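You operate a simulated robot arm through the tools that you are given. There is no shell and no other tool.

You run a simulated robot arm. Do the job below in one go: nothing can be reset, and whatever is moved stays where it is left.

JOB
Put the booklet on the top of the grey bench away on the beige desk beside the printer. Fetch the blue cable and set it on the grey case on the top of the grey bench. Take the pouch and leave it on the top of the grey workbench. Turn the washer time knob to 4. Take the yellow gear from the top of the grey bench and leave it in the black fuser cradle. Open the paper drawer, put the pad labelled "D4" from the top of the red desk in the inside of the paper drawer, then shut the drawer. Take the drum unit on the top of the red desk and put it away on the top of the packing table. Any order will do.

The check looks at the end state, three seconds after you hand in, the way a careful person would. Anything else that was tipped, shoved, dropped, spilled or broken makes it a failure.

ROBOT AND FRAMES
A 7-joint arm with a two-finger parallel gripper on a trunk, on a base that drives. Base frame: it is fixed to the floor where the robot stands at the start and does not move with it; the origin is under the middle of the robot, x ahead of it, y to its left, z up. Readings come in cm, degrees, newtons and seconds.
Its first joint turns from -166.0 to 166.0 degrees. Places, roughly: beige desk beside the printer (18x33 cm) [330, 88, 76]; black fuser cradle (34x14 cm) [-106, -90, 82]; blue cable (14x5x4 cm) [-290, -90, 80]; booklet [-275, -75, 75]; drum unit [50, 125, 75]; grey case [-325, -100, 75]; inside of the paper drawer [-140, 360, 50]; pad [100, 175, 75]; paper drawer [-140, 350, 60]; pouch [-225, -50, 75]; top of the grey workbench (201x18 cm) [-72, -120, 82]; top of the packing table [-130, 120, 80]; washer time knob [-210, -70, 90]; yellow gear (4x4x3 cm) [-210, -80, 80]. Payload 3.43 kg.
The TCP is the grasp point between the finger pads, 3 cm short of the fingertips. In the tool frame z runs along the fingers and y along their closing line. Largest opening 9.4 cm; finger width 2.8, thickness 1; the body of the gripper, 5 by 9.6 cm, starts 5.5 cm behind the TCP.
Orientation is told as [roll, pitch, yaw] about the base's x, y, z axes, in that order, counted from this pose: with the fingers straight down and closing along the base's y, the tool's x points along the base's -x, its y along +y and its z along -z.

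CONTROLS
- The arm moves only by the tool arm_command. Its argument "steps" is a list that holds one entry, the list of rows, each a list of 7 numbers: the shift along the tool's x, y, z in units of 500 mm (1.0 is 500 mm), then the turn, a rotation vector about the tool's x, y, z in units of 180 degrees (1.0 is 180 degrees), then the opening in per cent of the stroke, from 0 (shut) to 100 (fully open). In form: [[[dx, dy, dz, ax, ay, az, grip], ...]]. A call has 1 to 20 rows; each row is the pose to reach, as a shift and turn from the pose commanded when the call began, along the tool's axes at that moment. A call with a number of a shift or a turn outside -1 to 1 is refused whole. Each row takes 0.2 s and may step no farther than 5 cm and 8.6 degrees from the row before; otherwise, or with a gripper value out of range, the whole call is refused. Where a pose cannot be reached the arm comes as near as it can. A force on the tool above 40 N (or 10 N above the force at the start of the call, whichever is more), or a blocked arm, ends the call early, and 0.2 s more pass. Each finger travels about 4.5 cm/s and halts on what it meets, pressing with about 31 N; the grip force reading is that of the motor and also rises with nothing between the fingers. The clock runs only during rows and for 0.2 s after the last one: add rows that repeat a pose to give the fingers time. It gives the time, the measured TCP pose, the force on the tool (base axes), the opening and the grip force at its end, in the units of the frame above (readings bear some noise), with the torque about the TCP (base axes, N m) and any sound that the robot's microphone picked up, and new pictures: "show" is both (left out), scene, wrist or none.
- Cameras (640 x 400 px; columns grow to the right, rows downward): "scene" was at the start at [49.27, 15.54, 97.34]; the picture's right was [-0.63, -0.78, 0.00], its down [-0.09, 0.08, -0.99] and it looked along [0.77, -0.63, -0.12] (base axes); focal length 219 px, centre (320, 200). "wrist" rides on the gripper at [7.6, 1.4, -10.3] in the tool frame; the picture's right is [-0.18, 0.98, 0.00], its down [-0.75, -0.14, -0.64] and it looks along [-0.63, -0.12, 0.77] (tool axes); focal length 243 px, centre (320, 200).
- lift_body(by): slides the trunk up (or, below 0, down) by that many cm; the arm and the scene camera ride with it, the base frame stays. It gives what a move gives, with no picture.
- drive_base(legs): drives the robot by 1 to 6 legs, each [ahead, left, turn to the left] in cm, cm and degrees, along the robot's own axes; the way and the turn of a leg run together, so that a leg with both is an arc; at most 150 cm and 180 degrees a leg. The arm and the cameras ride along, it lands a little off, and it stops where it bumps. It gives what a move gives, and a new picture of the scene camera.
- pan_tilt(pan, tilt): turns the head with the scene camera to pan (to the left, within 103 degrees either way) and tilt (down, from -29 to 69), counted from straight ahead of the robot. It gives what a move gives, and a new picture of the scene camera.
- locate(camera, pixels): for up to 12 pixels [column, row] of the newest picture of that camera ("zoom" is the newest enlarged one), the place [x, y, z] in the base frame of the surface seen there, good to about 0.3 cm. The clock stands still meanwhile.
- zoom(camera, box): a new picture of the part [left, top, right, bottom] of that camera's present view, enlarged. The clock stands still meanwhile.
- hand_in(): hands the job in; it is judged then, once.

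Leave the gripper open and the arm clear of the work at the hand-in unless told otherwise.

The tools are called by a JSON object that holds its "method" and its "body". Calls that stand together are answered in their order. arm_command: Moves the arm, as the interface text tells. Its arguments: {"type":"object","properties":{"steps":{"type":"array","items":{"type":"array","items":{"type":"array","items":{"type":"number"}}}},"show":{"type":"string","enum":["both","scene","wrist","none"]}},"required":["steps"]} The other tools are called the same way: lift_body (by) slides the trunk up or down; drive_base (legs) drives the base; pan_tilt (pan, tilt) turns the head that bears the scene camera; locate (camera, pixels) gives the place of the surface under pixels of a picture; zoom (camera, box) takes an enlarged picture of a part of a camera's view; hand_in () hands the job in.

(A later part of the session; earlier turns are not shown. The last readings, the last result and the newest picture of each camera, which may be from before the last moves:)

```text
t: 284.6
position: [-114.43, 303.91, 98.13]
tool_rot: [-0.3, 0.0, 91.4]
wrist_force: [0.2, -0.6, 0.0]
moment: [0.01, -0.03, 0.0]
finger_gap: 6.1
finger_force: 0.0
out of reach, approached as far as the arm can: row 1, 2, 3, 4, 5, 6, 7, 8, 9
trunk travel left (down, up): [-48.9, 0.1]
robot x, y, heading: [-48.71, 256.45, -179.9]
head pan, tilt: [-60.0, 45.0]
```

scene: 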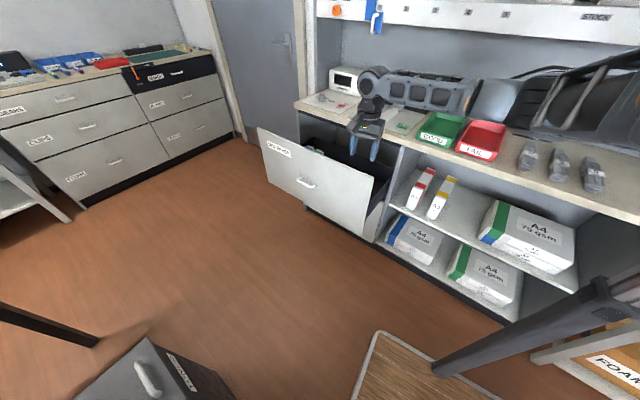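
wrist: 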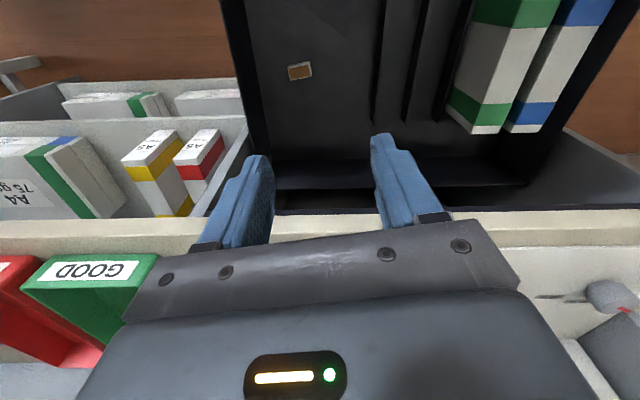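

The elbow is bent properly again. Next I'll close the drawer by pushing its front. First drive forward 24 cm and right 5 cm so the hand can reach the middle of the front.

{"method": "drive_base", "body": {"legs": [[24, -5, 0]]}}

{"method": "arm_command", "body": {"steps": [[[0.07, 0, 0, 0, 0, 0, 30], [0.14, 0, 0, 0, 0, 0, 10], [0.2, 0, 0, 0, 0, 0, 0], [0.2, 0, 0, 0, 0, 0, 0]]], "show": "both"}}

```text
t: 286.4
position: [-138.65, 308.8, 98.27]
tool_rot: [-0.5, 0.1, 91.4]
wrist_force: [-1.1, 0.7, 0.0]
moment: [-0.01, 0.01, -0.01]
finger_gap: 6.1
finger_force: 0.1
trunk travel left (down, up): [-48.9, 0.1]
robot x, y, heading: [-73.14, 261.63, -179.6]
head pan, tilt: [-60.0, 45.0]
```

scene: 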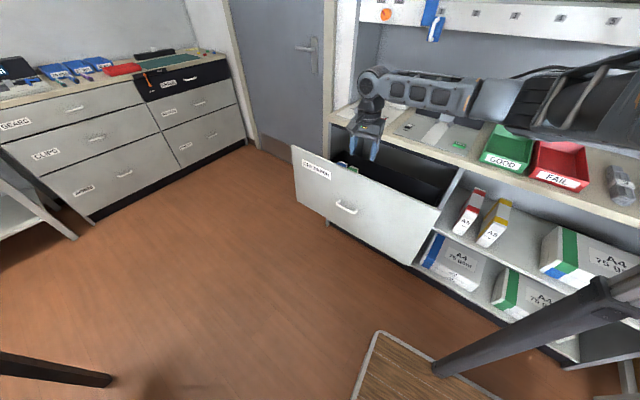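

```text
t: 287.4
position: [-138.32, 298.65, 98.0]
tool_rot: [-0.4, -0.1, 91.3]
wrist_force: [-0.6, -0.2, -0.3]
moment: [0.02, -0.01, 0.0]
finger_gap: 0.03
finger_force: 20.7
trunk travel left (down, up): [-48.9, 0.1]
robot x, y, heading: [-72.97, 261.46, -179.6]
head pan, tilt: [-60.0, 45.0]
```

scene: 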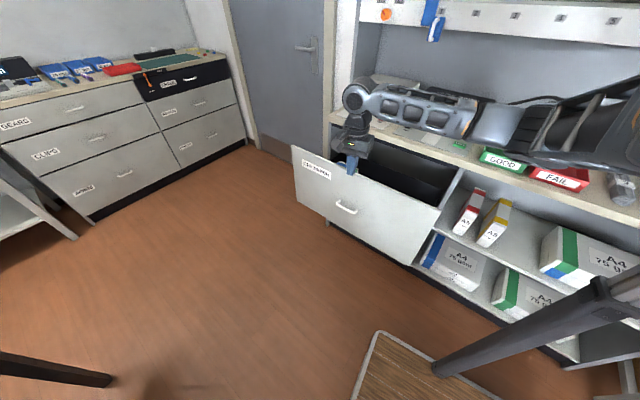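
wrist: 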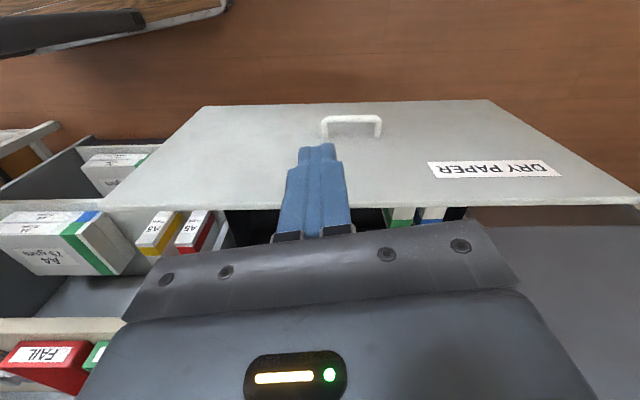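

{"method": "locate", "body": {"camera": "wrist", "pixels": [[325, 118], [378, 118], [350, 118], [250, 160], [420, 190], [250, 205], [500, 200], [300, 120]]}}

```text
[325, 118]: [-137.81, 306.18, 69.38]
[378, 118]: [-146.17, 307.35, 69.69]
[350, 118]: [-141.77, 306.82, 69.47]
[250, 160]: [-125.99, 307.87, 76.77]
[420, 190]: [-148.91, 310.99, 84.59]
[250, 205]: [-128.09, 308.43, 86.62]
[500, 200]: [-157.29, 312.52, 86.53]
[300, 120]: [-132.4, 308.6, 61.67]
```

The front face is at y≈309.6, the handle top at z 70. I'll lower the closed hand in front of it, above the handle, to z≈76.

{"method": "arm_command", "body": {"steps": [[[0, 0, 0.09, 0, 0, 0, 0], [0, 0, 0.18, 0, 0, 0, 0], [0, 0, 0.27, 0, 0, 0, 0], [0, 0, 0.36, 0, 0, 0, 0], [0, 0, 0.44, 0, 0, 0, 0], [0, 0, 0.44, 0, 0, 0, 0]]], "show": "scene"}}

```text
t: 288.8
position: [-138.22, 298.78, 76.08]
tool_rot: [-0.4, 0.0, 91.5]
wrist_force: [0.1, 0.3, 0.4]
moment: [0.01, -0.01, 0.03]
finger_gap: 0.01
finger_force: 30.9
trunk travel left (down, up): [-48.9, 0.1]
robot x, y, heading: [-73.37, 261.5, -179.8]
head pan, tilt: [-60.0, 45.0]
```

scene: 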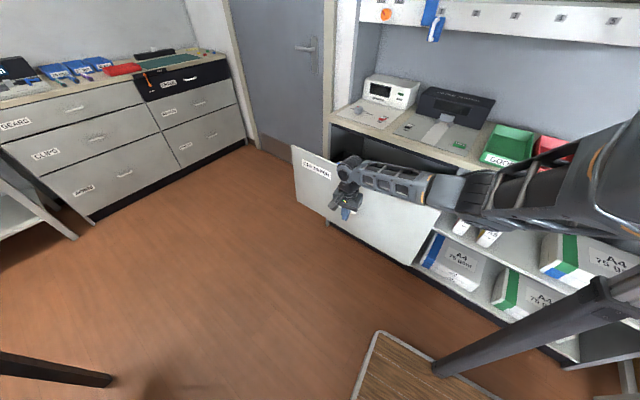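

Pushing the drawer with the arm: 14.5 cm along its sliding direction.

{"method": "arm_command", "body": {"steps": [[[-0.0574, -0.0094, 0, 0, 0, 0, 0], [-0.1148, -0.0188, 0, 0, 0, 0, 0], [-0.15, -0.0246, 0, 0, 0, 0, 0], [-0.19, -0.031, 0, 0, 0, 0, 0], [-0.24, -0.0393, 0, 0, 0, 0, 0], [-0.287, -0.047, 0, 0, 0, 0, 0], [-0.287, -0.047, 0, 0, 0, 0, 0]]], "show": "scene"}}

```text
t: 290.4
position: [-136.36, 313.21, 76.16]
tool_rot: [-0.4, 0.0, 91.4]
wrist_force: [-0.4, -0.3, -0.4]
moment: [0.01, -0.03, 0.0]
finger_gap: 0.0
finger_force: 30.9
trunk travel left (down, up): [-48.9, 0.1]
robot x, y, heading: [-73.27, 261.55, -179.7]
head pan, tilt: [-60.0, 45.0]
```

scene: 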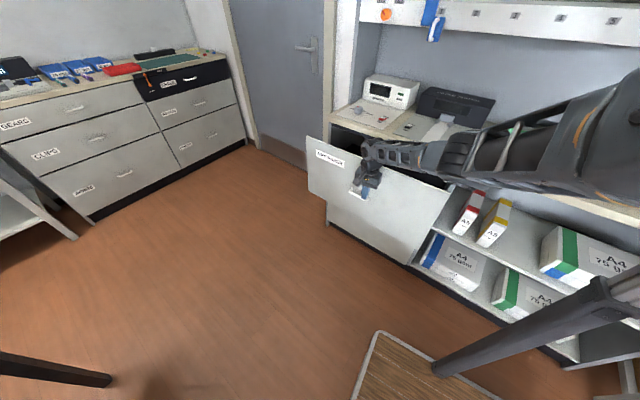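

The drawer slides easily. Now I'll carry the push on by driving the base 14 cm north.

{"method": "drive_base", "body": {"legs": [[-2, -14, 0]]}}

{"method": "arm_command", "body": {"steps": [[[-0.03, -0.005, 0, 0, 0, 0, 0], [-0.06, -0.01, 0, 0, 0, 0, 0], [-0.09, -0.015, 0, 0, 0, 0, 0], [-0.12, -0.02, 0, 0, 0, 0, 0], [-0.14, -0.023, 0, 0, 0, 0, 0], [-0.14, -0.023, 0, 0, 0, 0, 0]]], "show": "scene"}}

```text
t: 291.8
position: [-134.48, 327.23, 76.15]
tool_rot: [-0.4, 0.0, 91.5]
wrist_force: [0.2, -0.5, -1.0]
moment: [0.02, 0.01, -0.05]
finger_gap: 0.0
finger_force: 31.0
trunk travel left (down, up): [-48.9, 0.1]
robot x, y, heading: [-70.98, 275.88, -179.9]
head pan, tilt: [-60.0, 45.0]
```

scene: 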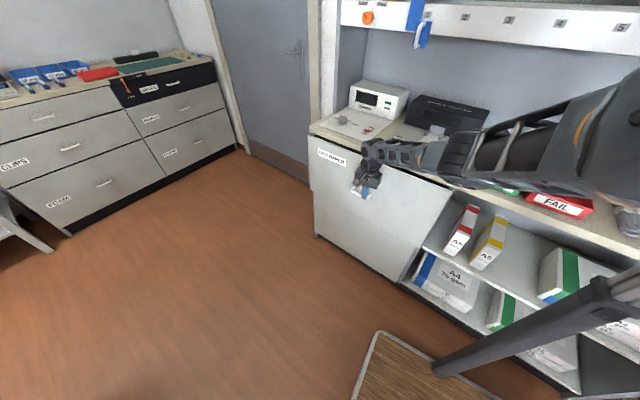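

```text
t: 293.2
position: [-133.32, 331.97, 76.54]
tool_rot: [-0.2, 0.5, 91.9]
wrist_force: [0.3, -2.5, -0.8]
moment: [0.15, 0.04, -0.04]
finger_gap: 0.01
finger_force: 30.9
out of reach, approached as far as the arm can: row 4, 5, 6
trunk travel left (down, up): [-48.9, 0.1]
robot x, y, heading: [-71.21, 275.74, -179.8]
head pan, tilt: [-60.0, 45.0]
stopped in row 6: the force on the tool passed its limit at 42 N (the readings are from after the stop); the commanded pose is now the measured one
```

scene: 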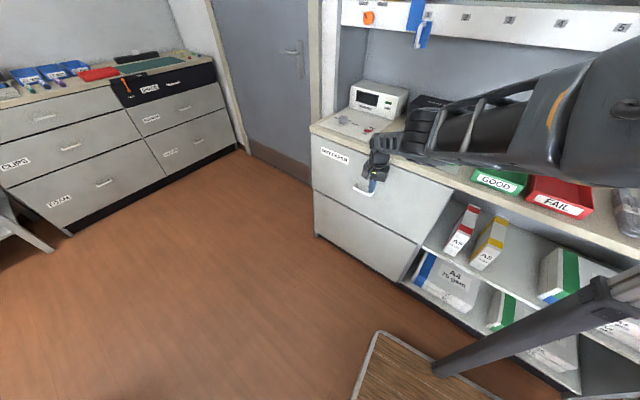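

The push ended on a firm stop (42 N). Checking whether the drawer front is flush with the lower front.

{"method": "zoom", "body": {"camera": "scene", "box": [290, 100, 490, 290]}}

{"method": "locate", "body": {"camera": "scene", "pixels": [[330, 160], [345, 180], [330, 210], [350, 225], [400, 200], [395, 250], [440, 200], [430, 235], [362, 192], [320, 150]]}}

```text
2.11 times, centred on (390, 195) of scene
```

zoom: 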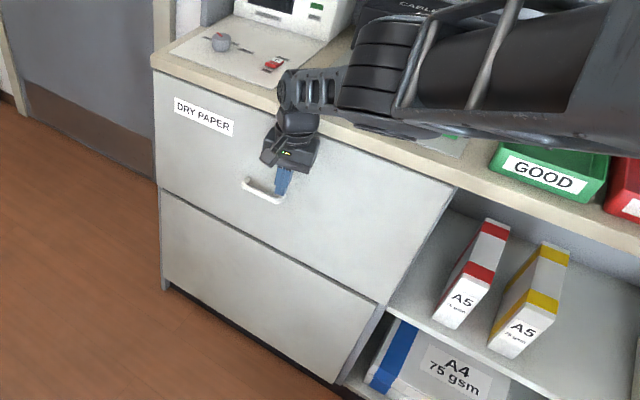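

```text
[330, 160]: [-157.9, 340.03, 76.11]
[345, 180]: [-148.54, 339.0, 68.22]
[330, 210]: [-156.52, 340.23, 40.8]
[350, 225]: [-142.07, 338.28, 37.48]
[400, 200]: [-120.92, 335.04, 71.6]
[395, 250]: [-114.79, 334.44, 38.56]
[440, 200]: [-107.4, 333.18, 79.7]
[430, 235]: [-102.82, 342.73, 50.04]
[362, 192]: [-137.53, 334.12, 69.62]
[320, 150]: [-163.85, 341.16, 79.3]
```

The drawer is flush and shut. I'll drive 16 cm south to take the hand away, then check the arm.

{"method": "drive_base", "body": {"legs": [[0, 16, 0]]}}

{"method": "arm_command", "body": {"steps": [[[0.03, 0, -0.06, 0, 0, 0, 20], [0.06, 0, -0.14, 0, 0, 0, 50], [0.1, 0, -0.22, 0, 0, 0, 80], [0.14, 0, -0.3, 0, 0, 0, 100], [0.14, 0, -0.36, 0, 0, 0, 100], [0.14, 0, -0.36, 0, 0, 0, 100]]], "show": "scene"}}

```text
t: 294.6
position: [-133.64, 315.57, 76.51]
tool_rot: [-0.2, 0.6, 92.3]
wrist_force: [-0.8, 0.2, 0.5]
moment: [-0.01, -0.03, -0.03]
finger_gap: 0.01
finger_force: 31.2
trunk travel left (down, up): [-48.9, 0.1]
robot x, y, heading: [-71.03, 260.08, -179.1]
head pan, tilt: [-60.0, 45.0]
```

scene: 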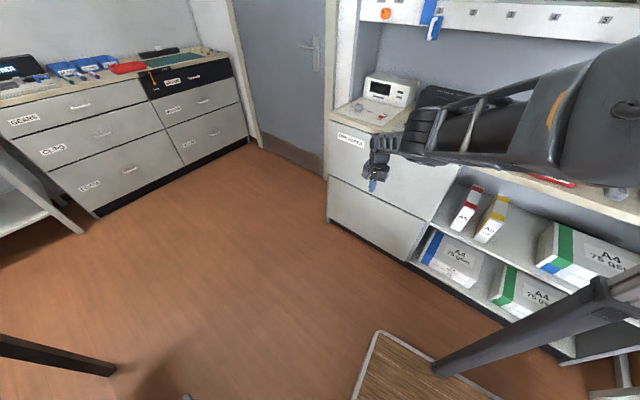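

```text
t: 296.2
position: [-122.48, 320.03, 88.05]
tool_rot: [-15.8, -2.0, 66.4]
wrist_force: [-1.4, -0.6, -0.4]
moment: [0.04, -0.1, 0.01]
finger_gap: 9.39
finger_force: 0.0
out of reach, approached as far as the arm can: row 1, 2, 3, 4, 5
trunk travel left (down, up): [-48.9, 0.1]
robot x, y, heading: [-70.75, 259.67, -179.0]
head pan, tilt: [-60.0, 45.0]
stopped in row 6: the arm was blocked; the commanded pose is now the measured one
```

scene: 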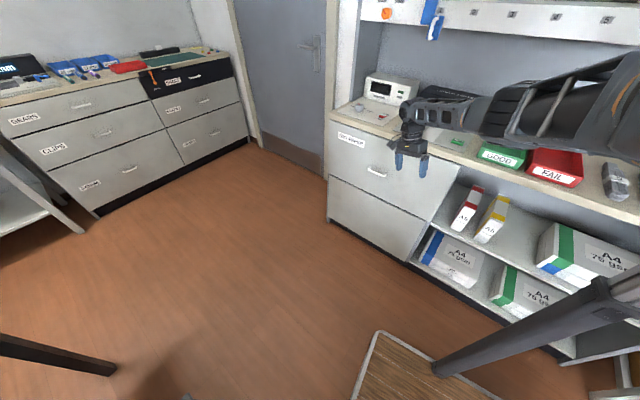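

The hand drifted and twisted; checking what is near the forearm (counter and trays).

{"method": "locate", "body": {"camera": "scene", "pixels": [[440, 115], [475, 120], [500, 115], [520, 130], [550, 140], [600, 110], [480, 140], [500, 150], [410, 140]]}}

{"method": "zoom", "body": {"camera": "scene", "box": [360, 50, 640, 220]}}

```text
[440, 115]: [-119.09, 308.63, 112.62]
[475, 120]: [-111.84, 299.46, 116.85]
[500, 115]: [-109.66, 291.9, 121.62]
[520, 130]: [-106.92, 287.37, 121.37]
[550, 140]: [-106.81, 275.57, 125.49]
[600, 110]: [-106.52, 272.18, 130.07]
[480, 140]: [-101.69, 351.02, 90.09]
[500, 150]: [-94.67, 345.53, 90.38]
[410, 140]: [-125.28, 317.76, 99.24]
```

```text
2.29 times, centred on (500, 135) of scene
```

zoom: 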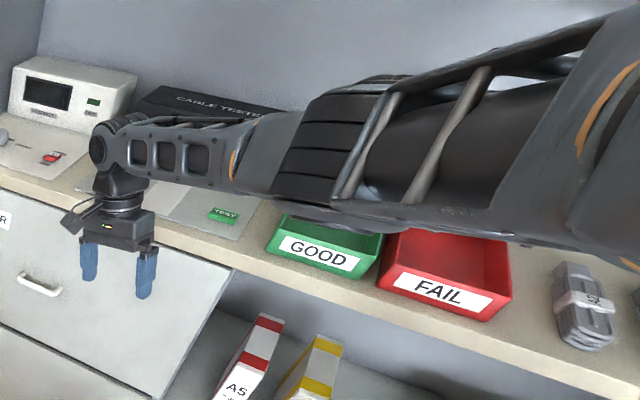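

The arm is in free air (forearm z 112–121). I'll level the hand while moving it inward and up.

{"method": "arm_command", "body": {"steps": [[[0.035, -0.047, -0.03, -0.03, 0.003, 0, 100], [0.066, -0.094, -0.056, -0.06, 0.007, 0, 100], [0.1, -0.141, -0.085, -0.088, 0.011, 0, 100], [0.132, -0.188, -0.113, -0.088, 0.011, 0, 100], [0.132, -0.188, -0.113, -0.088, 0.011, 0, 100]]], "show": "scene"}}

```text
t: 297.4
position: [-118.01, 310.74, 95.96]
tool_rot: [0.2, -0.2, 65.7]
wrist_force: [0.2, 0.5, 0.9]
moment: [0.0, 0.01, -0.01]
finger_gap: 9.39
finger_force: 0.1
trunk travel left (down, up): [-48.9, 0.1]
robot x, y, heading: [-71.06, 259.65, -179.0]
head pan, tilt: [-60.0, 45.0]
```

scene: 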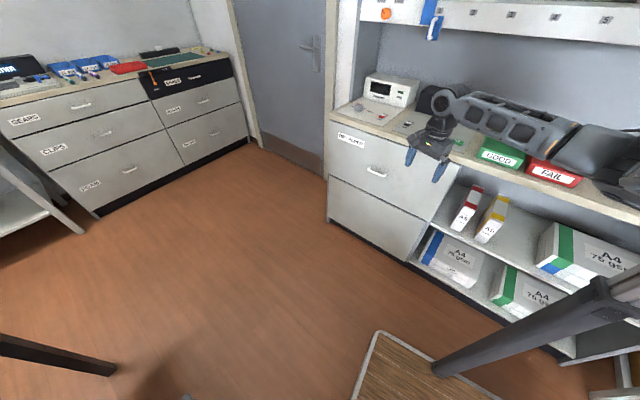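

Drawer job done. Now on to the grey bench. First I'll bring the arm to a compact carrying pose (front-right, z≈112).

{"method": "arm_command", "body": {"steps": [[[0.079, 0.015, -0.04, 0, 0, 0, 100], [0.158, 0.03, -0.08, 0, 0, 0, 100], [0.236, 0.046, -0.12, 0, 0, 0, 100], [0.315, 0.061, -0.16, 0, 0, 0, 100], [0.394, 0.076, -0.2, 0, 0, 0, 100], [0.473, 0.092, -0.24, 0, 0, 0, 100], [0.551, 0.107, -0.28, 0, 0, 0, 100], [0.63, 0.122, -0.32, 0, 0, 0, 100], [0.63, 0.122, -0.32, 0, 0, 0, 100]]], "show": "none"}}

{"method": "lift_body", "body": {"by": -15}}

{"method": "drive_base", "body": {"legs": [[-64, 0, -1], [0, 0, 90]]}}

```text
t: 299.4
position: [-136.69, 284.28, 111.79]
tool_rot: [0.1, -0.2, 65.8]
wrist_force: [0.4, 0.6, -0.1]
moment: [-0.01, -0.01, 0.01]
finger_gap: 9.41
finger_force: 0.1
trunk travel left (down, up): [-48.9, 0.1]
robot x, y, heading: [-70.93, 259.61, -179.4]
head pan, tilt: [-60.0, 45.0]
```

```text
t: 301.1
position: [-136.58, 284.22, 96.73]
tool_rot: [0.1, -0.3, 66.0]
wrist_force: [0.8, 0.4, 0.3]
moment: [-0.01, 0.02, 0.06]
finger_gap: 9.41
finger_force: 0.1
trunk travel left (down, up): [-33.9, 15.1]
robot x, y, heading: [-71.41, 259.94, -179.0]
head pan, tilt: [-60.0, 45.0]
```

```text
t: 308.6
position: [-29.96, 194.94, 96.76]
tool_rot: [0.1, -0.2, 156.0]
wrist_force: [0.1, 0.3, 0.0]
moment: [-0.01, 0.01, 0.03]
finger_gap: 9.4
finger_force: 0.0
trunk travel left (down, up): [-33.9, 15.1]
robot x, y, heading: [-6.08, 260.41, -88.9]
head pan, tilt: [-60.0, 45.0]
```

scene: 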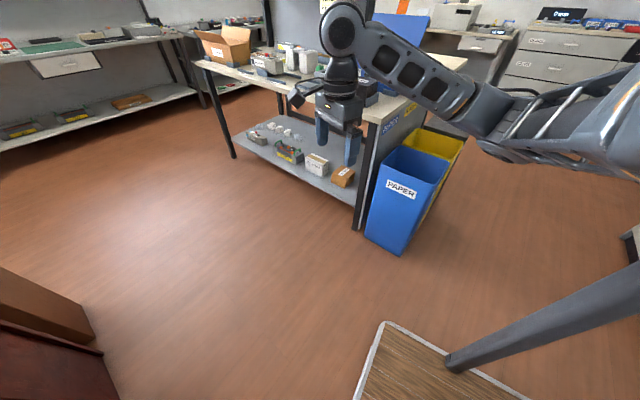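

Path south is clear. Driving down to y≈5 and turning to face west.

{"method": "drive_base", "body": {"legs": [[130, 0, -1], [125, 0, 0], [0, 0, -90]]}}

{"method": "pan_tilt", "body": {"pan": 30, "tilt": 25}}

```text
t: 325.0
position: [-67.16, 25.32, 96.85]
tool_rot: [0.1, -0.2, 67.1]
wrist_force: [0.0, -0.4, -1.8]
moment: [-0.02, -0.03, 0.01]
finger_gap: 9.41
finger_force: 0.0
trunk travel left (down, up): [-33.9, 15.1]
robot x, y, heading: [-1.14, 2.35, -177.6]
head pan, tilt: [-60.0, 45.0]
```

scene: 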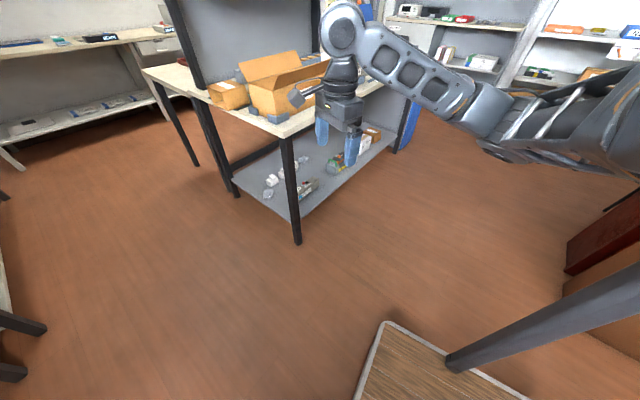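

```text
t: 326.7
position: [-67.31, 25.4, 96.83]
tool_rot: [0.2, -0.2, 67.1]
wrist_force: [0.1, 0.7, 0.2]
moment: [0.02, -0.01, -0.01]
finger_gap: 9.38
finger_force: 0.0
trunk travel left (down, up): [-33.9, 15.1]
robot x, y, heading: [-1.12, 2.48, -177.6]
head pan, tilt: [30.0, 25.0]
```

scene: 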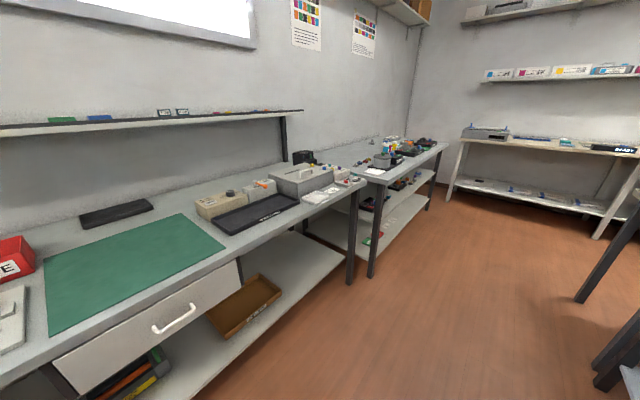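

I see the workbench with a green mat, a black tray and a grey box, and a second bench beyond. Zooming and measuring.

{"method": "zoom", "body": {"camera": "scene", "box": [180, 130, 460, 290]}}

{"method": "locate", "body": {"camera": "scene", "pixels": [[255, 212], [225, 203], [260, 188], [300, 180], [325, 190], [345, 180], [385, 160], [430, 145], [363, 172], [120, 210], [130, 255], [378, 275]]}}

```text
2.29 times, centred on (320, 210) of scene
```

zoom: 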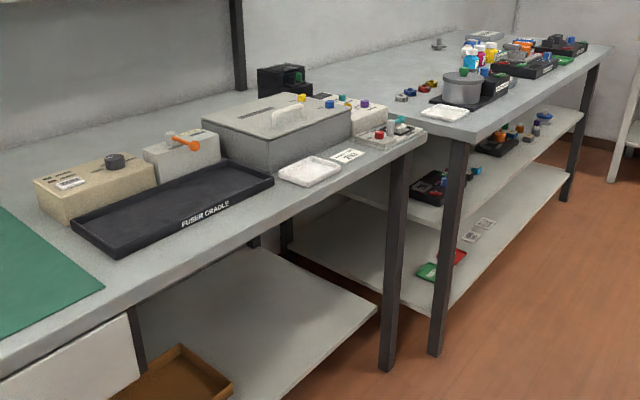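

```text
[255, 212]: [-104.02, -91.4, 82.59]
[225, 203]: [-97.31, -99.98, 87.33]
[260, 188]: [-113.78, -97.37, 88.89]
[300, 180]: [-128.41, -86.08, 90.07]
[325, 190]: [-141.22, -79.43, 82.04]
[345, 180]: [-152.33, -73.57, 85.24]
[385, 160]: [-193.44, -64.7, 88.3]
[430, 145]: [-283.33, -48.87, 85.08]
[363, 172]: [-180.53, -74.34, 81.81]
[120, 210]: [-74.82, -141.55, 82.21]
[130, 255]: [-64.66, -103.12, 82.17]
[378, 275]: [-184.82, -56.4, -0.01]
```

The black tray is the fuser cradle at (-104,-91). Let me look to the right (west/north) to check driving room.

{"method": "pan_tilt", "body": {"pan": -15, "tilt": 25}}

{"method": "locate", "body": {"camera": "scene", "pixels": [[300, 250], [200, 200], [400, 300], [150, 250], [350, 200], [300, 160], [500, 300], [250, 180], [450, 250], [200, 260]]}}

```text
t: 327.8
position: [-67.44, 25.26, 96.84]
tool_rot: [0.1, -0.2, 67.1]
wrist_force: [0.1, 0.3, 1.2]
moment: [0.02, 0.04, 0.01]
finger_gap: 9.4
finger_force: 0.1
trunk travel left (down, up): [-33.9, 15.1]
robot x, y, heading: [-1.06, 1.99, -177.7]
head pan, tilt: [-15.0, 25.0]
```

scene: 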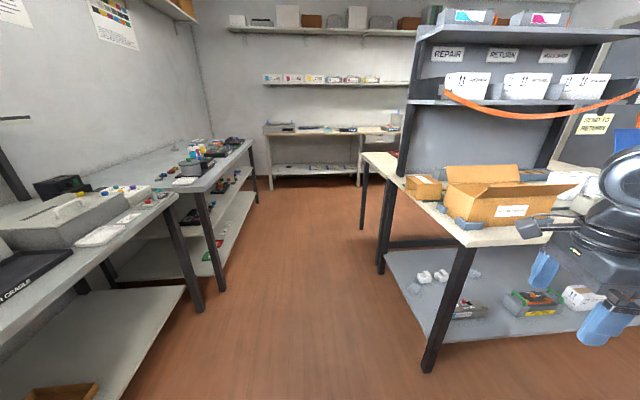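

```text
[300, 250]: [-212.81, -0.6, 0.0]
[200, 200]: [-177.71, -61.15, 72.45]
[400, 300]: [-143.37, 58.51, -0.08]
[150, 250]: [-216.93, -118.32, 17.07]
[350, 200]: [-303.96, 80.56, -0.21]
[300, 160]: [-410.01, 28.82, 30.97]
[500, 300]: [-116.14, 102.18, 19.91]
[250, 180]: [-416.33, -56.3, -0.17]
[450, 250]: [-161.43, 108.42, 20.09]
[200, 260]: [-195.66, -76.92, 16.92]
```

The corridor is clear. Driving west along it, keeping a little left of the packing table.

{"method": "drive_base", "body": {"legs": [[110, 10, 0], [90, 0, 0]]}}

{"method": "pan_tilt", "body": {"pan": 60, "tilt": 35}}

```text
t: 337.8
position: [-266.47, 6.64, 96.76]
tool_rot: [0.1, -0.2, 66.7]
wrist_force: [-0.5, 0.2, 0.3]
moment: [0.01, 0.02, -0.01]
finger_gap: 9.38
finger_force: 0.1
trunk travel left (down, up): [-33.9, 15.1]
robot x, y, heading: [-200.29, -16.81, -178.4]
head pan, tilt: [-15.0, 25.0]
```

scene: 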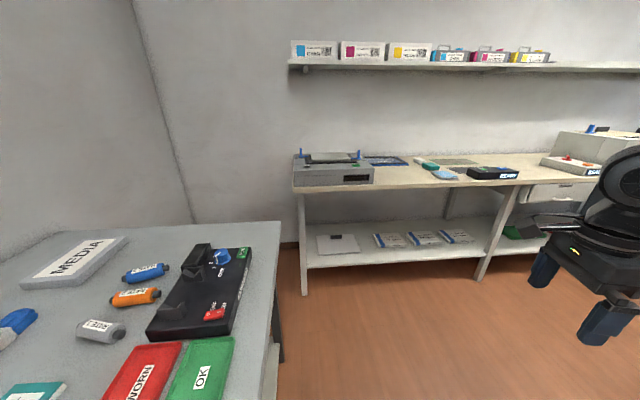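

```text
t: 339.3
position: [-266.54, 6.72, 96.8]
tool_rot: [0.1, -0.2, 66.7]
wrist_force: [0.0, 0.8, -0.2]
moment: [0.01, 0.03, -0.03]
finger_gap: 9.42
finger_force: 0.1
trunk travel left (down, up): [-33.9, 15.1]
robot x, y, heading: [-200.86, -17.01, -178.1]
head pan, tilt: [60.0, 35.0]
```

scene: 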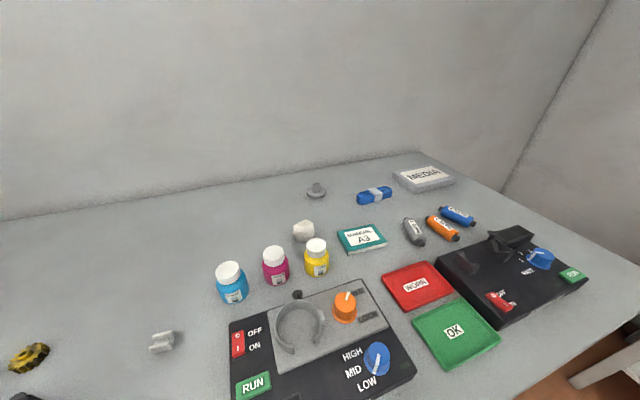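

Now I see the grey bench top: the MEDIA case, blue cable, teal booklet, a machine with an orange knob, a yellow gear. Zooming in.

{"method": "zoom", "body": {"camera": "scene", "box": [190, 150, 640, 400]}}

{"method": "zoom", "body": {"camera": "scene", "box": [0, 200, 330, 400]}}

{"method": "locate", "body": {"camera": "scene", "pixels": [[344, 300], [376, 355], [300, 320], [25, 357], [163, 342], [360, 238], [375, 195], [425, 180], [317, 190], [303, 230], [455, 330], [415, 285]]}}

```text
1.42 times, centred on (415, 275) of scene
```

zoom: 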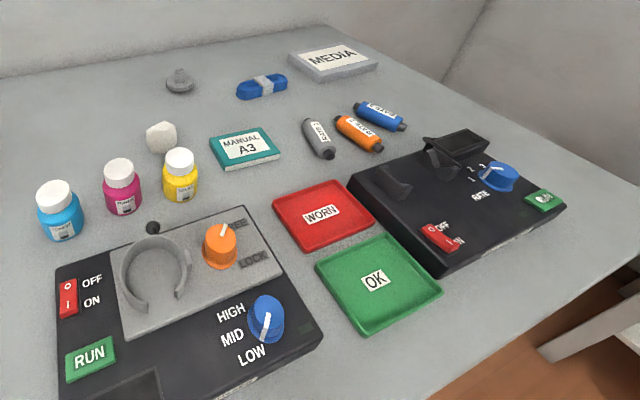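

```text
1.94 times, centred on (165, 300) of scene
```

zoom: 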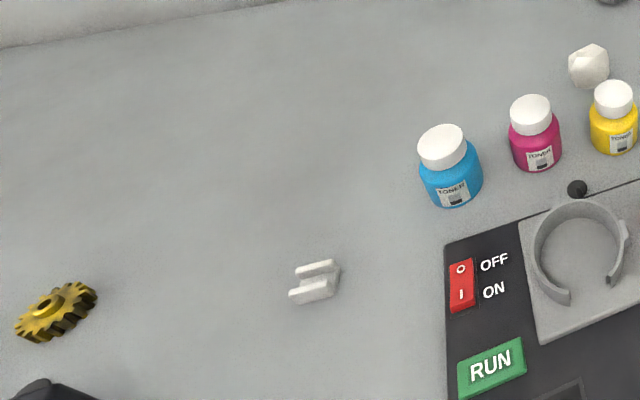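

```text
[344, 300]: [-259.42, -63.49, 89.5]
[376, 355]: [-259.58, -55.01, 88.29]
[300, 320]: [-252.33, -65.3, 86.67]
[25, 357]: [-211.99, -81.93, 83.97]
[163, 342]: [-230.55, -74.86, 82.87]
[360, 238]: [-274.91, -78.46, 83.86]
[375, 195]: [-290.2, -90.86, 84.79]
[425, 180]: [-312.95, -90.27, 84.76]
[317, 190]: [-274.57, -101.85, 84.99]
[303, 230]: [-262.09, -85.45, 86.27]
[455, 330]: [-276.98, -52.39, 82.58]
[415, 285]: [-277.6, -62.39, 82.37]
```

Found: gear (-212,-82), MANUAL booklet (-275,-78), cable (-290,-91), MEDIA case (-313,-90). The washer and pouch must be further left; panning.

{"method": "pan_tilt", "body": {"pan": 95, "tilt": 45}}

{"method": "zoom", "body": {"camera": "scene", "box": [160, 100, 480, 300]}}

```text
t: 340.3
position: [-266.54, 6.55, 96.89]
tool_rot: [0.2, -0.2, 66.7]
wrist_force: [-0.7, 0.5, 0.6]
moment: [0.02, 0.01, 0.01]
finger_gap: 9.42
finger_force: 0.0
trunk travel left (down, up): [-33.9, 15.1]
robot x, y, heading: [-200.62, -16.95, -178.1]
head pan, tilt: [95.0, 45.0]
```

scene: 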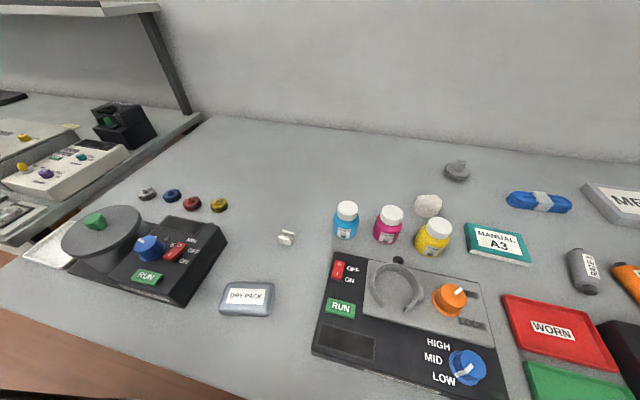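

```text
2.00 times, centred on (320, 200) of scene
```

zoom: 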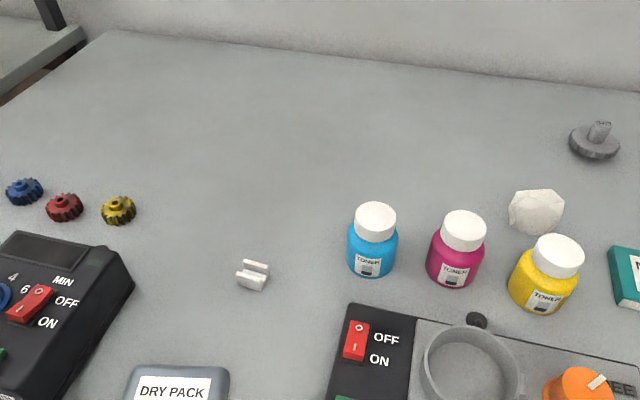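

The pouch is "DRY PACK" at (247,297); the washer is at left with a blue knob labelled MIN at (150,247). Zooming on the knob dial.

{"method": "zoom", "body": {"camera": "scene", "box": [120, 210, 230, 300]}}

{"method": "locate", "body": {"camera": "scene", "pixels": [[150, 247], [247, 297], [225, 297], [272, 297], [248, 283], [246, 312], [219, 205], [191, 203], [100, 240], [172, 252], [190, 295], [285, 237]]}}

```text
4.44 times, centred on (175, 255) of scene
```

zoom: 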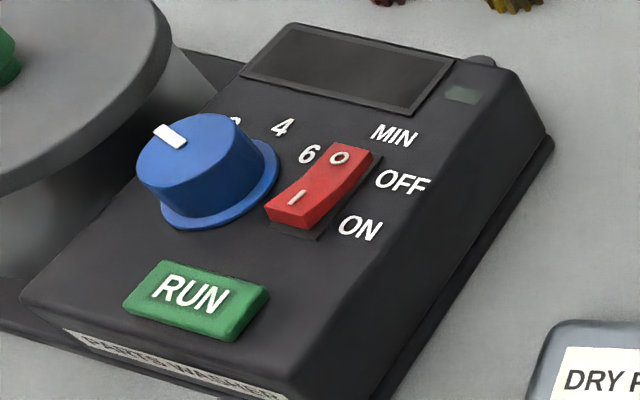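

```text
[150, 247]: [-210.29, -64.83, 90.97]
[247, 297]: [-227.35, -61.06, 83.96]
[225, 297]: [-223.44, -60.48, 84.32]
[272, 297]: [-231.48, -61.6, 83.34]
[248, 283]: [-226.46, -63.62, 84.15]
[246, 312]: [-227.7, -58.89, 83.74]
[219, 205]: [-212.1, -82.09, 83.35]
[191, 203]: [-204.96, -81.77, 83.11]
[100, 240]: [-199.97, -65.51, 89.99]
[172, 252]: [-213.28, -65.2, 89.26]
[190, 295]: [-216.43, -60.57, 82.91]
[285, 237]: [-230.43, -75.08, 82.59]
```

The washer's dial shows 2, 4, 6 (MIN). I'll raise the trunk for clearance, shift north a bit, and turn left to face this bench.

{"method": "lift_body", "body": {"by": 12}}

{"method": "drive_base", "body": {"legs": [[10, -26, 0], [0, 0, 80]]}}

{"method": "pan_tilt", "body": {"pan": 0, "tilt": 45}}

```text
t: 341.8
position: [-266.49, 6.68, 108.87]
tool_rot: [0.1, -0.1, 66.7]
wrist_force: [-0.9, -0.3, 0.1]
moment: [-0.04, 0.01, 0.0]
finger_gap: 9.39
finger_force: 0.1
trunk travel left (down, up): [-45.9, 3.1]
robot x, y, heading: [-200.64, -16.21, -178.1]
head pan, tilt: [95.0, 45.0]
```

```text
t: 347.2
position: [-246.03, -51.65, 108.77]
tool_rot: [0.0, -0.2, 147.0]
wrist_force: [0.6, 0.0, -0.5]
moment: [0.03, -0.01, 0.01]
finger_gap: 9.39
finger_force: 0.0
trunk travel left (down, up): [-45.9, 3.1]
robot x, y, heading: [-211.57, 9.25, -97.9]
head pan, tilt: [95.0, 45.0]
```

scene: 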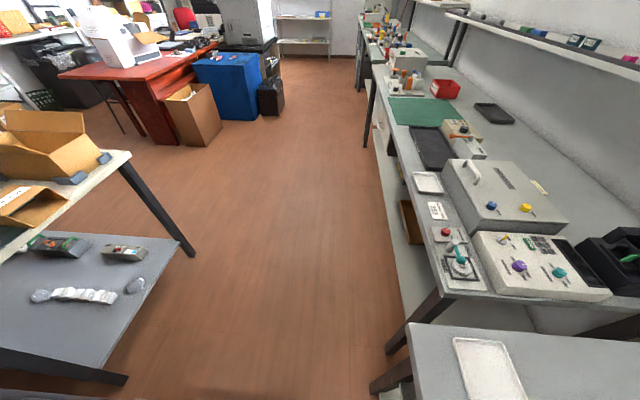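

```text
t: 348.9
position: [-245.95, -51.65, 108.75]
tool_rot: [0.1, -0.3, 146.8]
wrist_force: [0.4, -0.4, 0.1]
moment: [0.0, -0.02, -0.03]
finger_gap: 9.41
finger_force: 0.0
trunk travel left (down, up): [-45.9, 3.1]
robot x, y, heading: [-212.05, 9.24, -98.0]
head pan, tilt: [0.0, 45.0]
```

scene: 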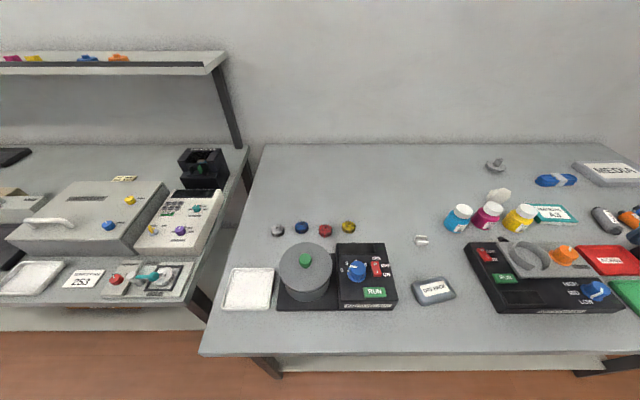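

Excellent frontal view. Zooming on the washer dial.

{"method": "zoom", "body": {"camera": "scene", "box": [330, 235, 410, 305]}}

{"method": "locate", "body": {"camera": "zoom", "pixels": [[215, 190], [150, 190], [270, 230], [240, 150], [230, 250], [330, 200], [480, 330], [120, 130], [140, 370], [590, 350]]}}

```text
5.71 times, centred on (370, 270) of scene
```

zoom: 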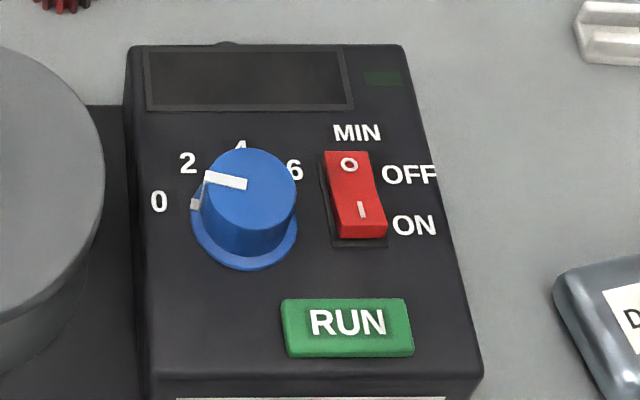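

```text
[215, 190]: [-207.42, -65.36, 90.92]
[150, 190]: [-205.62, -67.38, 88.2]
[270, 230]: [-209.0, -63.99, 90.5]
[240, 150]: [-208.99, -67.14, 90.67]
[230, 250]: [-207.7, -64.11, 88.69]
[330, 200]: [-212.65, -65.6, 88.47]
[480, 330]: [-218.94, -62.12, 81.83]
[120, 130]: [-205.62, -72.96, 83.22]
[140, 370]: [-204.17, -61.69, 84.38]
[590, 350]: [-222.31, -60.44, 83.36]
```

The pointer is at 0 (left); labels run 0, 2, 4, 6 clockwise, so it needs about 90° clockwise. Measuring panel heights for the slope and knob size.

{"method": "locate", "body": {"camera": "zoom", "pixels": [[200, 285], [440, 290], [200, 120], [370, 110], [158, 202], [187, 162], [293, 170], [250, 187], [243, 262], [345, 165], [360, 215], [350, 240]]}}

```text
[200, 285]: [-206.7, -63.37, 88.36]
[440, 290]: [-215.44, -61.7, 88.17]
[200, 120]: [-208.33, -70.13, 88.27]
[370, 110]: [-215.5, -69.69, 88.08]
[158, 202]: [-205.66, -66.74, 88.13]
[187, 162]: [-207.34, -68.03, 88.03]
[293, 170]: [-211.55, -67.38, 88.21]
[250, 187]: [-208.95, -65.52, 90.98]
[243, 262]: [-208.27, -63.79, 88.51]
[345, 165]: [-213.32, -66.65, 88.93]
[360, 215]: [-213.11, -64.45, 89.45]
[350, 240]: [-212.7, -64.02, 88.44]
```

Panel is flat at z 88.2; knob centre (-209,-65.5), top z 91. Labels lie 40° apart with "4" straight toward the wall. I'll bring the hand above the knob with the fingers oriented to avoid the red switch.

{"method": "arm_command", "body": {"steps": [[[0.0857, -0.0192, 0.0107, 0, 0, -0.0451, 100], [0.1713, -0.0384, 0.0213, 0, 0, -0.0901, 100], [0.257, -0.0577, 0.032, 0, 0, -0.1352, 100], [0.3427, -0.0769, 0.0427, 0, 0, -0.1803, 80], [0.4283, -0.0961, 0.0533, 0, 0, -0.2253, 60], [0.514, -0.1153, 0.064, 0, 0, -0.2704, 55], [0.5997, -0.1346, 0.0747, 0, 0, -0.3155, 55], [0.6853, -0.1538, 0.0853, 0, 0, -0.3605, 55], [0.771, -0.173, 0.096, 0, 0, -0.4056, 55], [0.771, -0.173, 0.096, 0, 0, -0.4056, 55]]], "show": "both"}}

```text
t: 351.1
position: [-208.66, -65.22, 103.99]
tool_rot: [-0.2, -0.1, -139.9]
wrist_force: [-0.4, -0.6, -0.4]
moment: [0.03, -0.02, 0.0]
finger_gap: 5.17
finger_force: 0.0
trunk travel left (down, up): [-45.9, 3.1]
robot x, y, heading: [-212.0, 9.09, -98.0]
head pan, tilt: [0.0, 45.0]
```

scene: 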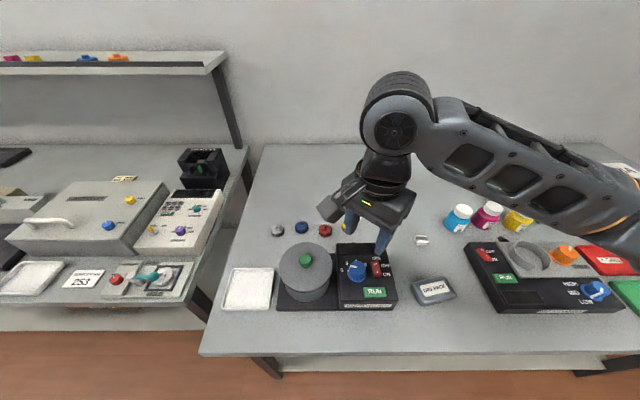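
wrist: 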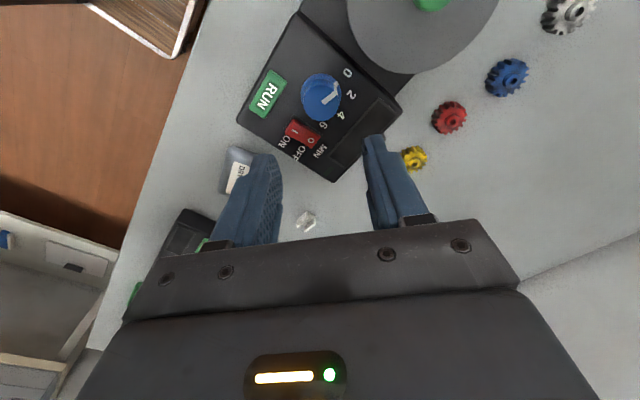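

The dial is now visible from above at (320,97). Zooming in on it.

{"method": "zoom", "body": {"camera": "wrist", "box": [270, 50, 380, 160]}}

{"method": "locate", "body": {"camera": "wrist", "pixels": [[347, 73], [351, 96], [340, 115], [322, 125], [320, 97], [333, 86], [321, 98], [300, 97], [341, 97], [320, 77], [321, 120], [411, 158]]}}

```text
3.64 times, centred on (325, 105) of wrist
```

zoom: 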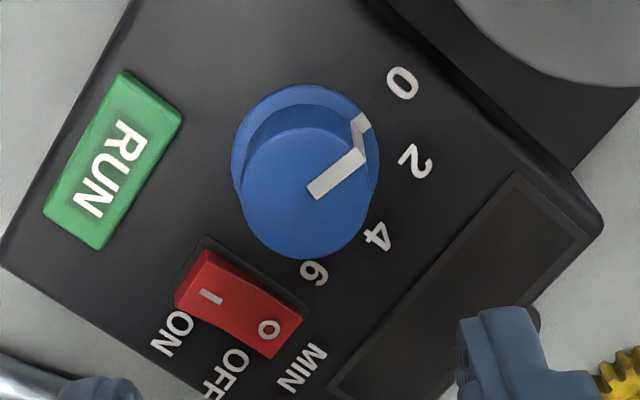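

```text
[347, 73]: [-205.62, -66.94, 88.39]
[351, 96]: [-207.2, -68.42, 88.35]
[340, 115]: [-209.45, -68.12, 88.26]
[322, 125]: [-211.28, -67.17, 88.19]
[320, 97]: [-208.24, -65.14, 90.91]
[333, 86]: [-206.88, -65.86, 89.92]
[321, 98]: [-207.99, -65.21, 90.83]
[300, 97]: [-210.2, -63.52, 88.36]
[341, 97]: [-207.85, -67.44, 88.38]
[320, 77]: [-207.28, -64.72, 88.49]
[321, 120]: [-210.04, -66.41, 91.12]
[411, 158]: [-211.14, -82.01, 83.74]
```

Pointer is at 0; 4 is two 40° steps clockwise. Fingers straddle the knob clear of the switch. Descending so the fingertips stay just above the switch height (tips z≈89.7).

{"method": "arm_command", "body": {"steps": [[[-0.006, 0.0025, 0.08, 0, 0, 0, 55], [-0.006, 0.0025, 0.15, 0, 0, 0, 55], [-0.006, 0.0025, 0.2, 0, 0, 0, 55], [-0.006, 0.0025, 0.225, 0, 0, 0, 55], [-0.006, 0.0025, 0.225, 0, 0, 0, 55]]], "show": "wrist"}}

```text
t: 352.3
position: [-209.27, -65.82, 92.5]
tool_rot: [-0.2, -0.1, -140.1]
wrist_force: [1.1, 0.7, 0.8]
moment: [0.05, 0.01, -0.01]
finger_gap: 5.19
finger_force: 0.1
trunk travel left (down, up): [-45.9, 3.1]
robot x, y, heading: [-211.66, 9.2, -97.8]
head pan, tilt: [0.0, 45.0]
```

wrist: 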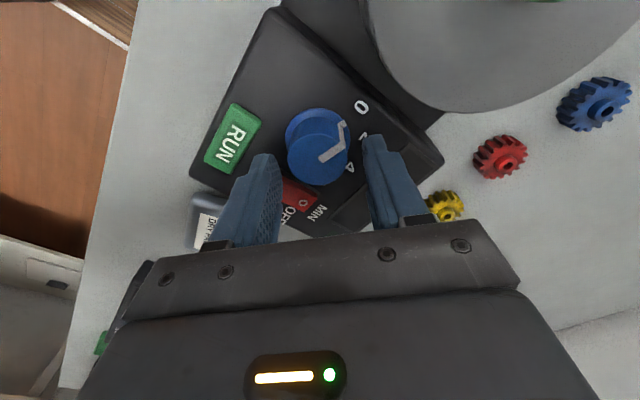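

{"method": "locate", "body": {"camera": "wrist", "pixels": [[318, 155], [292, 155], [346, 150], [318, 178], [318, 132], [322, 157], [340, 147]]}}

{"method": "zoom", "body": {"camera": "wrist", "box": [260, 80, 400, 210]}}

```text
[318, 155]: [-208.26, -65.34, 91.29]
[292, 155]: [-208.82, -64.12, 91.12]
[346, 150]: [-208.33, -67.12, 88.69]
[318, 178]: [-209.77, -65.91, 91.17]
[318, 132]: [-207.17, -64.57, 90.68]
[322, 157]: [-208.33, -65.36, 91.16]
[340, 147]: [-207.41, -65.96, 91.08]
```

```text
3.08 times, centred on (330, 145) of wrist
```

zoom: 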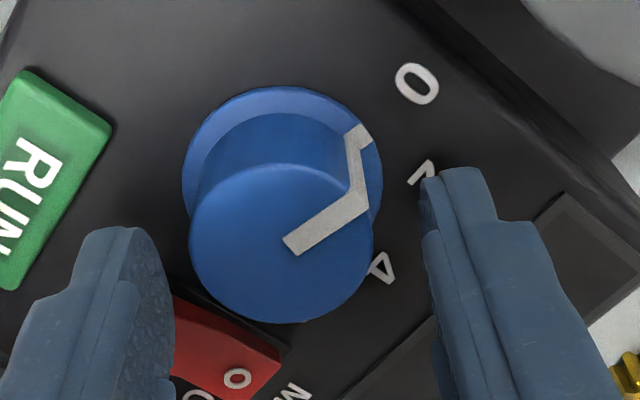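

Knob centre is (-208.5,-65.4). I'll centre on it and close the fingers.

{"method": "arm_command", "body": {"steps": [[[0.0168, 0.004, 0, 0, 0, 0, 55], [0.0168, 0.004, 0, 0, 0, 0, 55], [0.0168, 0.004, 0, 0, 0, 0, 20], [0.0168, 0.004, 0, 0, 0, 0, 20], [0.0168, 0.004, 0, 0, 0, 0, 20], [0.0168, 0.004, 0, 0, 0, 0, 20]]], "show": "wrist"}}

```text
t: 353.7
position: [-208.52, -65.31, 92.67]
tool_rot: [-0.2, -0.1, -140.0]
wrist_force: [-16.1, 25.9, -2.1]
moment: [0.75, 0.02, -0.07]
finger_gap: 3.63
finger_force: 15.4
trunk travel left (down, up): [-45.9, 3.1]
robot x, y, heading: [-211.69, 9.32, -97.9]
head pan, tilt: [0.0, 45.0]
```

wrist: 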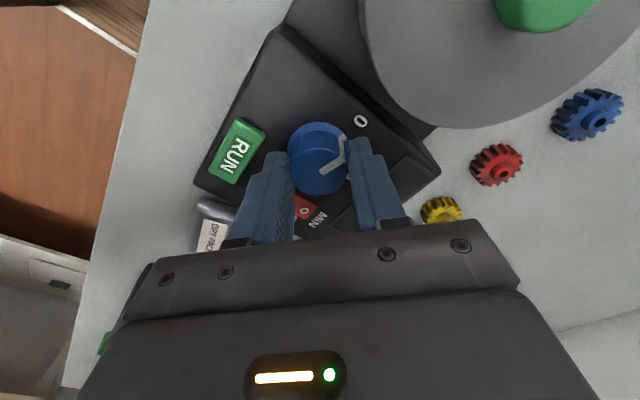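

There's a 30 N sideways force, so the hand is a bit off-centre. I'll shift 0.3 cm in the yielding direction.

{"method": "arm_command", "body": {"steps": [[[0, -0.004, 0, 0, 0, 0, 20], [0, -0.006, 0, 0, 0, 0, 20], [0, -0.006, 0, 0, 0, 0, 20]]], "show": "none"}}

```text
t: 354.5
position: [-208.66, -65.1, 92.52]
tool_rot: [-0.1, -0.1, -140.2]
wrist_force: [-6.8, 15.5, -5.5]
moment: [0.14, 0.2, -0.01]
finger_gap: 3.3
finger_force: 44.6
trunk travel left (down, up): [-45.9, 3.1]
robot x, y, heading: [-211.72, 9.62, -98.0]
head pan, tilt: [0.0, 45.0]
```

Better; both fingers grip now. A bit more shift, then turn 80° clockwise.

{"method": "arm_command", "body": {"steps": [[[0, -0.003, 0, 0, 0, 0, 20], [0, -0.003, 0, 0, 0, 0.0444, 20], [0, -0.003, 0, 0, 0, 0.0889, 20], [0, -0.003, 0, 0, 0, 0.1333, 20], [0, -0.003, 0, 0, 0, 0.1778, 20], [0, -0.003, 0, 0, 0, 0.2222, 20], [0, -0.003, 0, 0, 0, 0.2667, 20], [0, -0.003, 0, 0, 0, 0.3111, 20], [0, -0.003, 0, 0, 0, 0.3556, 20], [0, -0.003, 0, 0, 0, 0.4, 20], [0, -0.003, 0, 0, 0, 0.4444, 20], [0, -0.003, 0, 0, 0, 0.4444, 20]]], "show": "wrist"}}

```text
t: 355.7
position: [-208.5, -65.29, 92.65]
tool_rot: [0.2, 0.0, -170.5]
wrist_force: [3.1, -12.9, -12.8]
moment: [0.08, -0.06, 0.01]
finger_gap: 3.32
finger_force: 44.8
trunk travel left (down, up): [-45.9, 3.1]
robot x, y, heading: [-211.33, 9.44, -97.8]
head pan, tilt: [0.0, 45.0]
stopped in row 6: the force on the tool passed its limit at 41 N (the readings are from after the stop); the commanded pose is now the measured one
```

wrist: 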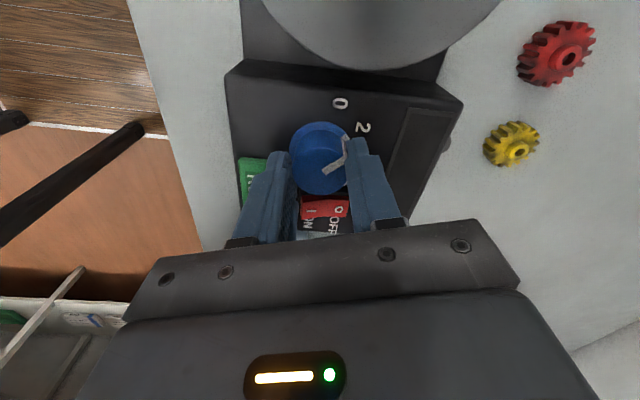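

The knob turns with the hand (30° so far). Continuing with the remaining rotation in smaller pieces.

{"method": "arm_command", "body": {"steps": [[[0, 0, 0, 0, 0, 0.03, 20], [0, 0, 0, 0, 0, 0.06, 20], [0, 0, 0, 0, 0, 0.09, 20], [0, 0, 0, 0, 0, 0.12, 20], [0, 0, 0, 0, 0, 0.15, 20], [0, 0, 0, 0, 0, 0.15, 20]]], "show": "wrist"}}

```text
t: 356.9
position: [-208.56, -65.47, 92.63]
tool_rot: [0.3, 0.1, 163.1]
wrist_force: [1.5, -13.7, -16.2]
moment: [0.09, -0.12, 0.03]
finger_gap: 3.32
finger_force: 45.0
trunk travel left (down, up): [-45.9, 3.1]
robot x, y, heading: [-211.44, 8.91, -97.9]
head pan, tilt: [0.0, 45.0]
stopped in row 6: the force on the tool passed its limit at 41 N (the readings are from after the stop); the commanded pose is now the measured one
```

wrist: 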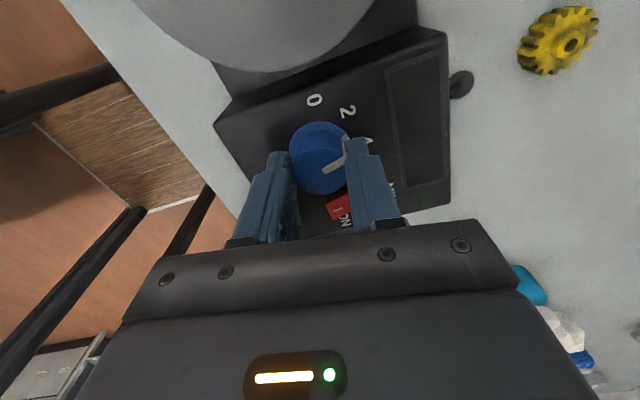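

57° done; 23° to go.

{"method": "arm_command", "body": {"steps": [[[0, 0.002, -0.001, 0, 0, 0.025, 20], [0, 0.002, -0.001, 0, 0, 0.05, 20], [0, 0.002, -0.001, 0, 0, 0.075, 20], [0, 0.002, -0.001, 0, 0, 0.1, 20], [0, 0.002, -0.001, 0, 0, 0.128, 20], [0, 0.002, -0.001, 0, 0, 0.128, 20]]], "show": "wrist"}}

{"method": "zoom", "body": {"camera": "wrist", "box": [260, 80, 400, 210]}}

```text
t: 358.3
position: [-208.59, -65.41, 92.66]
tool_rot: [0.2, 0.1, 139.9]
wrist_force: [-0.8, -9.7, -19.7]
moment: [-0.44, -0.4, 0.02]
finger_gap: 3.31
finger_force: 44.7
trunk travel left (down, up): [-45.9, 3.1]
robot x, y, heading: [-211.62, 9.6, -97.9]
head pan, tilt: [0.0, 45.0]
stopped in row 6: the force on the tool passed its limit at 41 N (the readings are from after the stop); the commanded pose is now the measured one
```

wrist: 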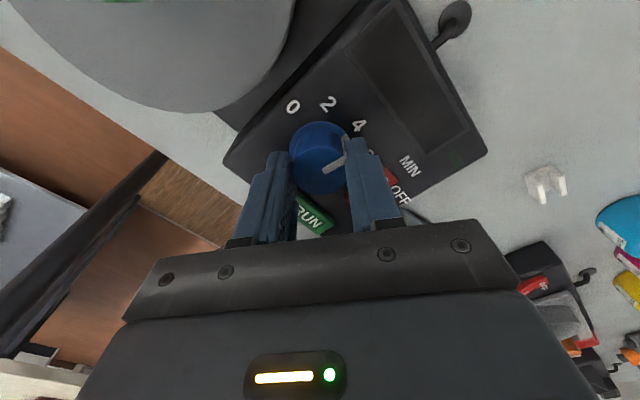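

```text
3.08 times, centred on (330, 145) of wrist
```

zoom: 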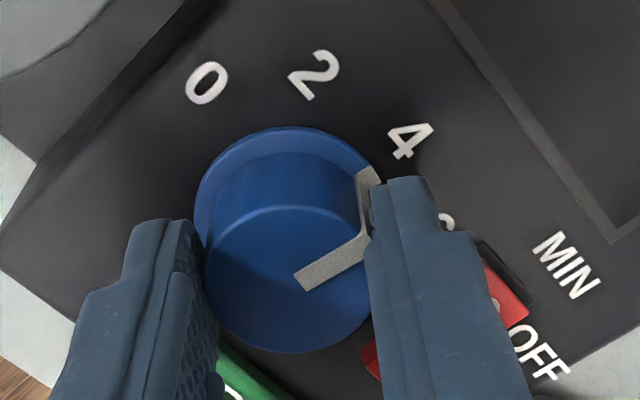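

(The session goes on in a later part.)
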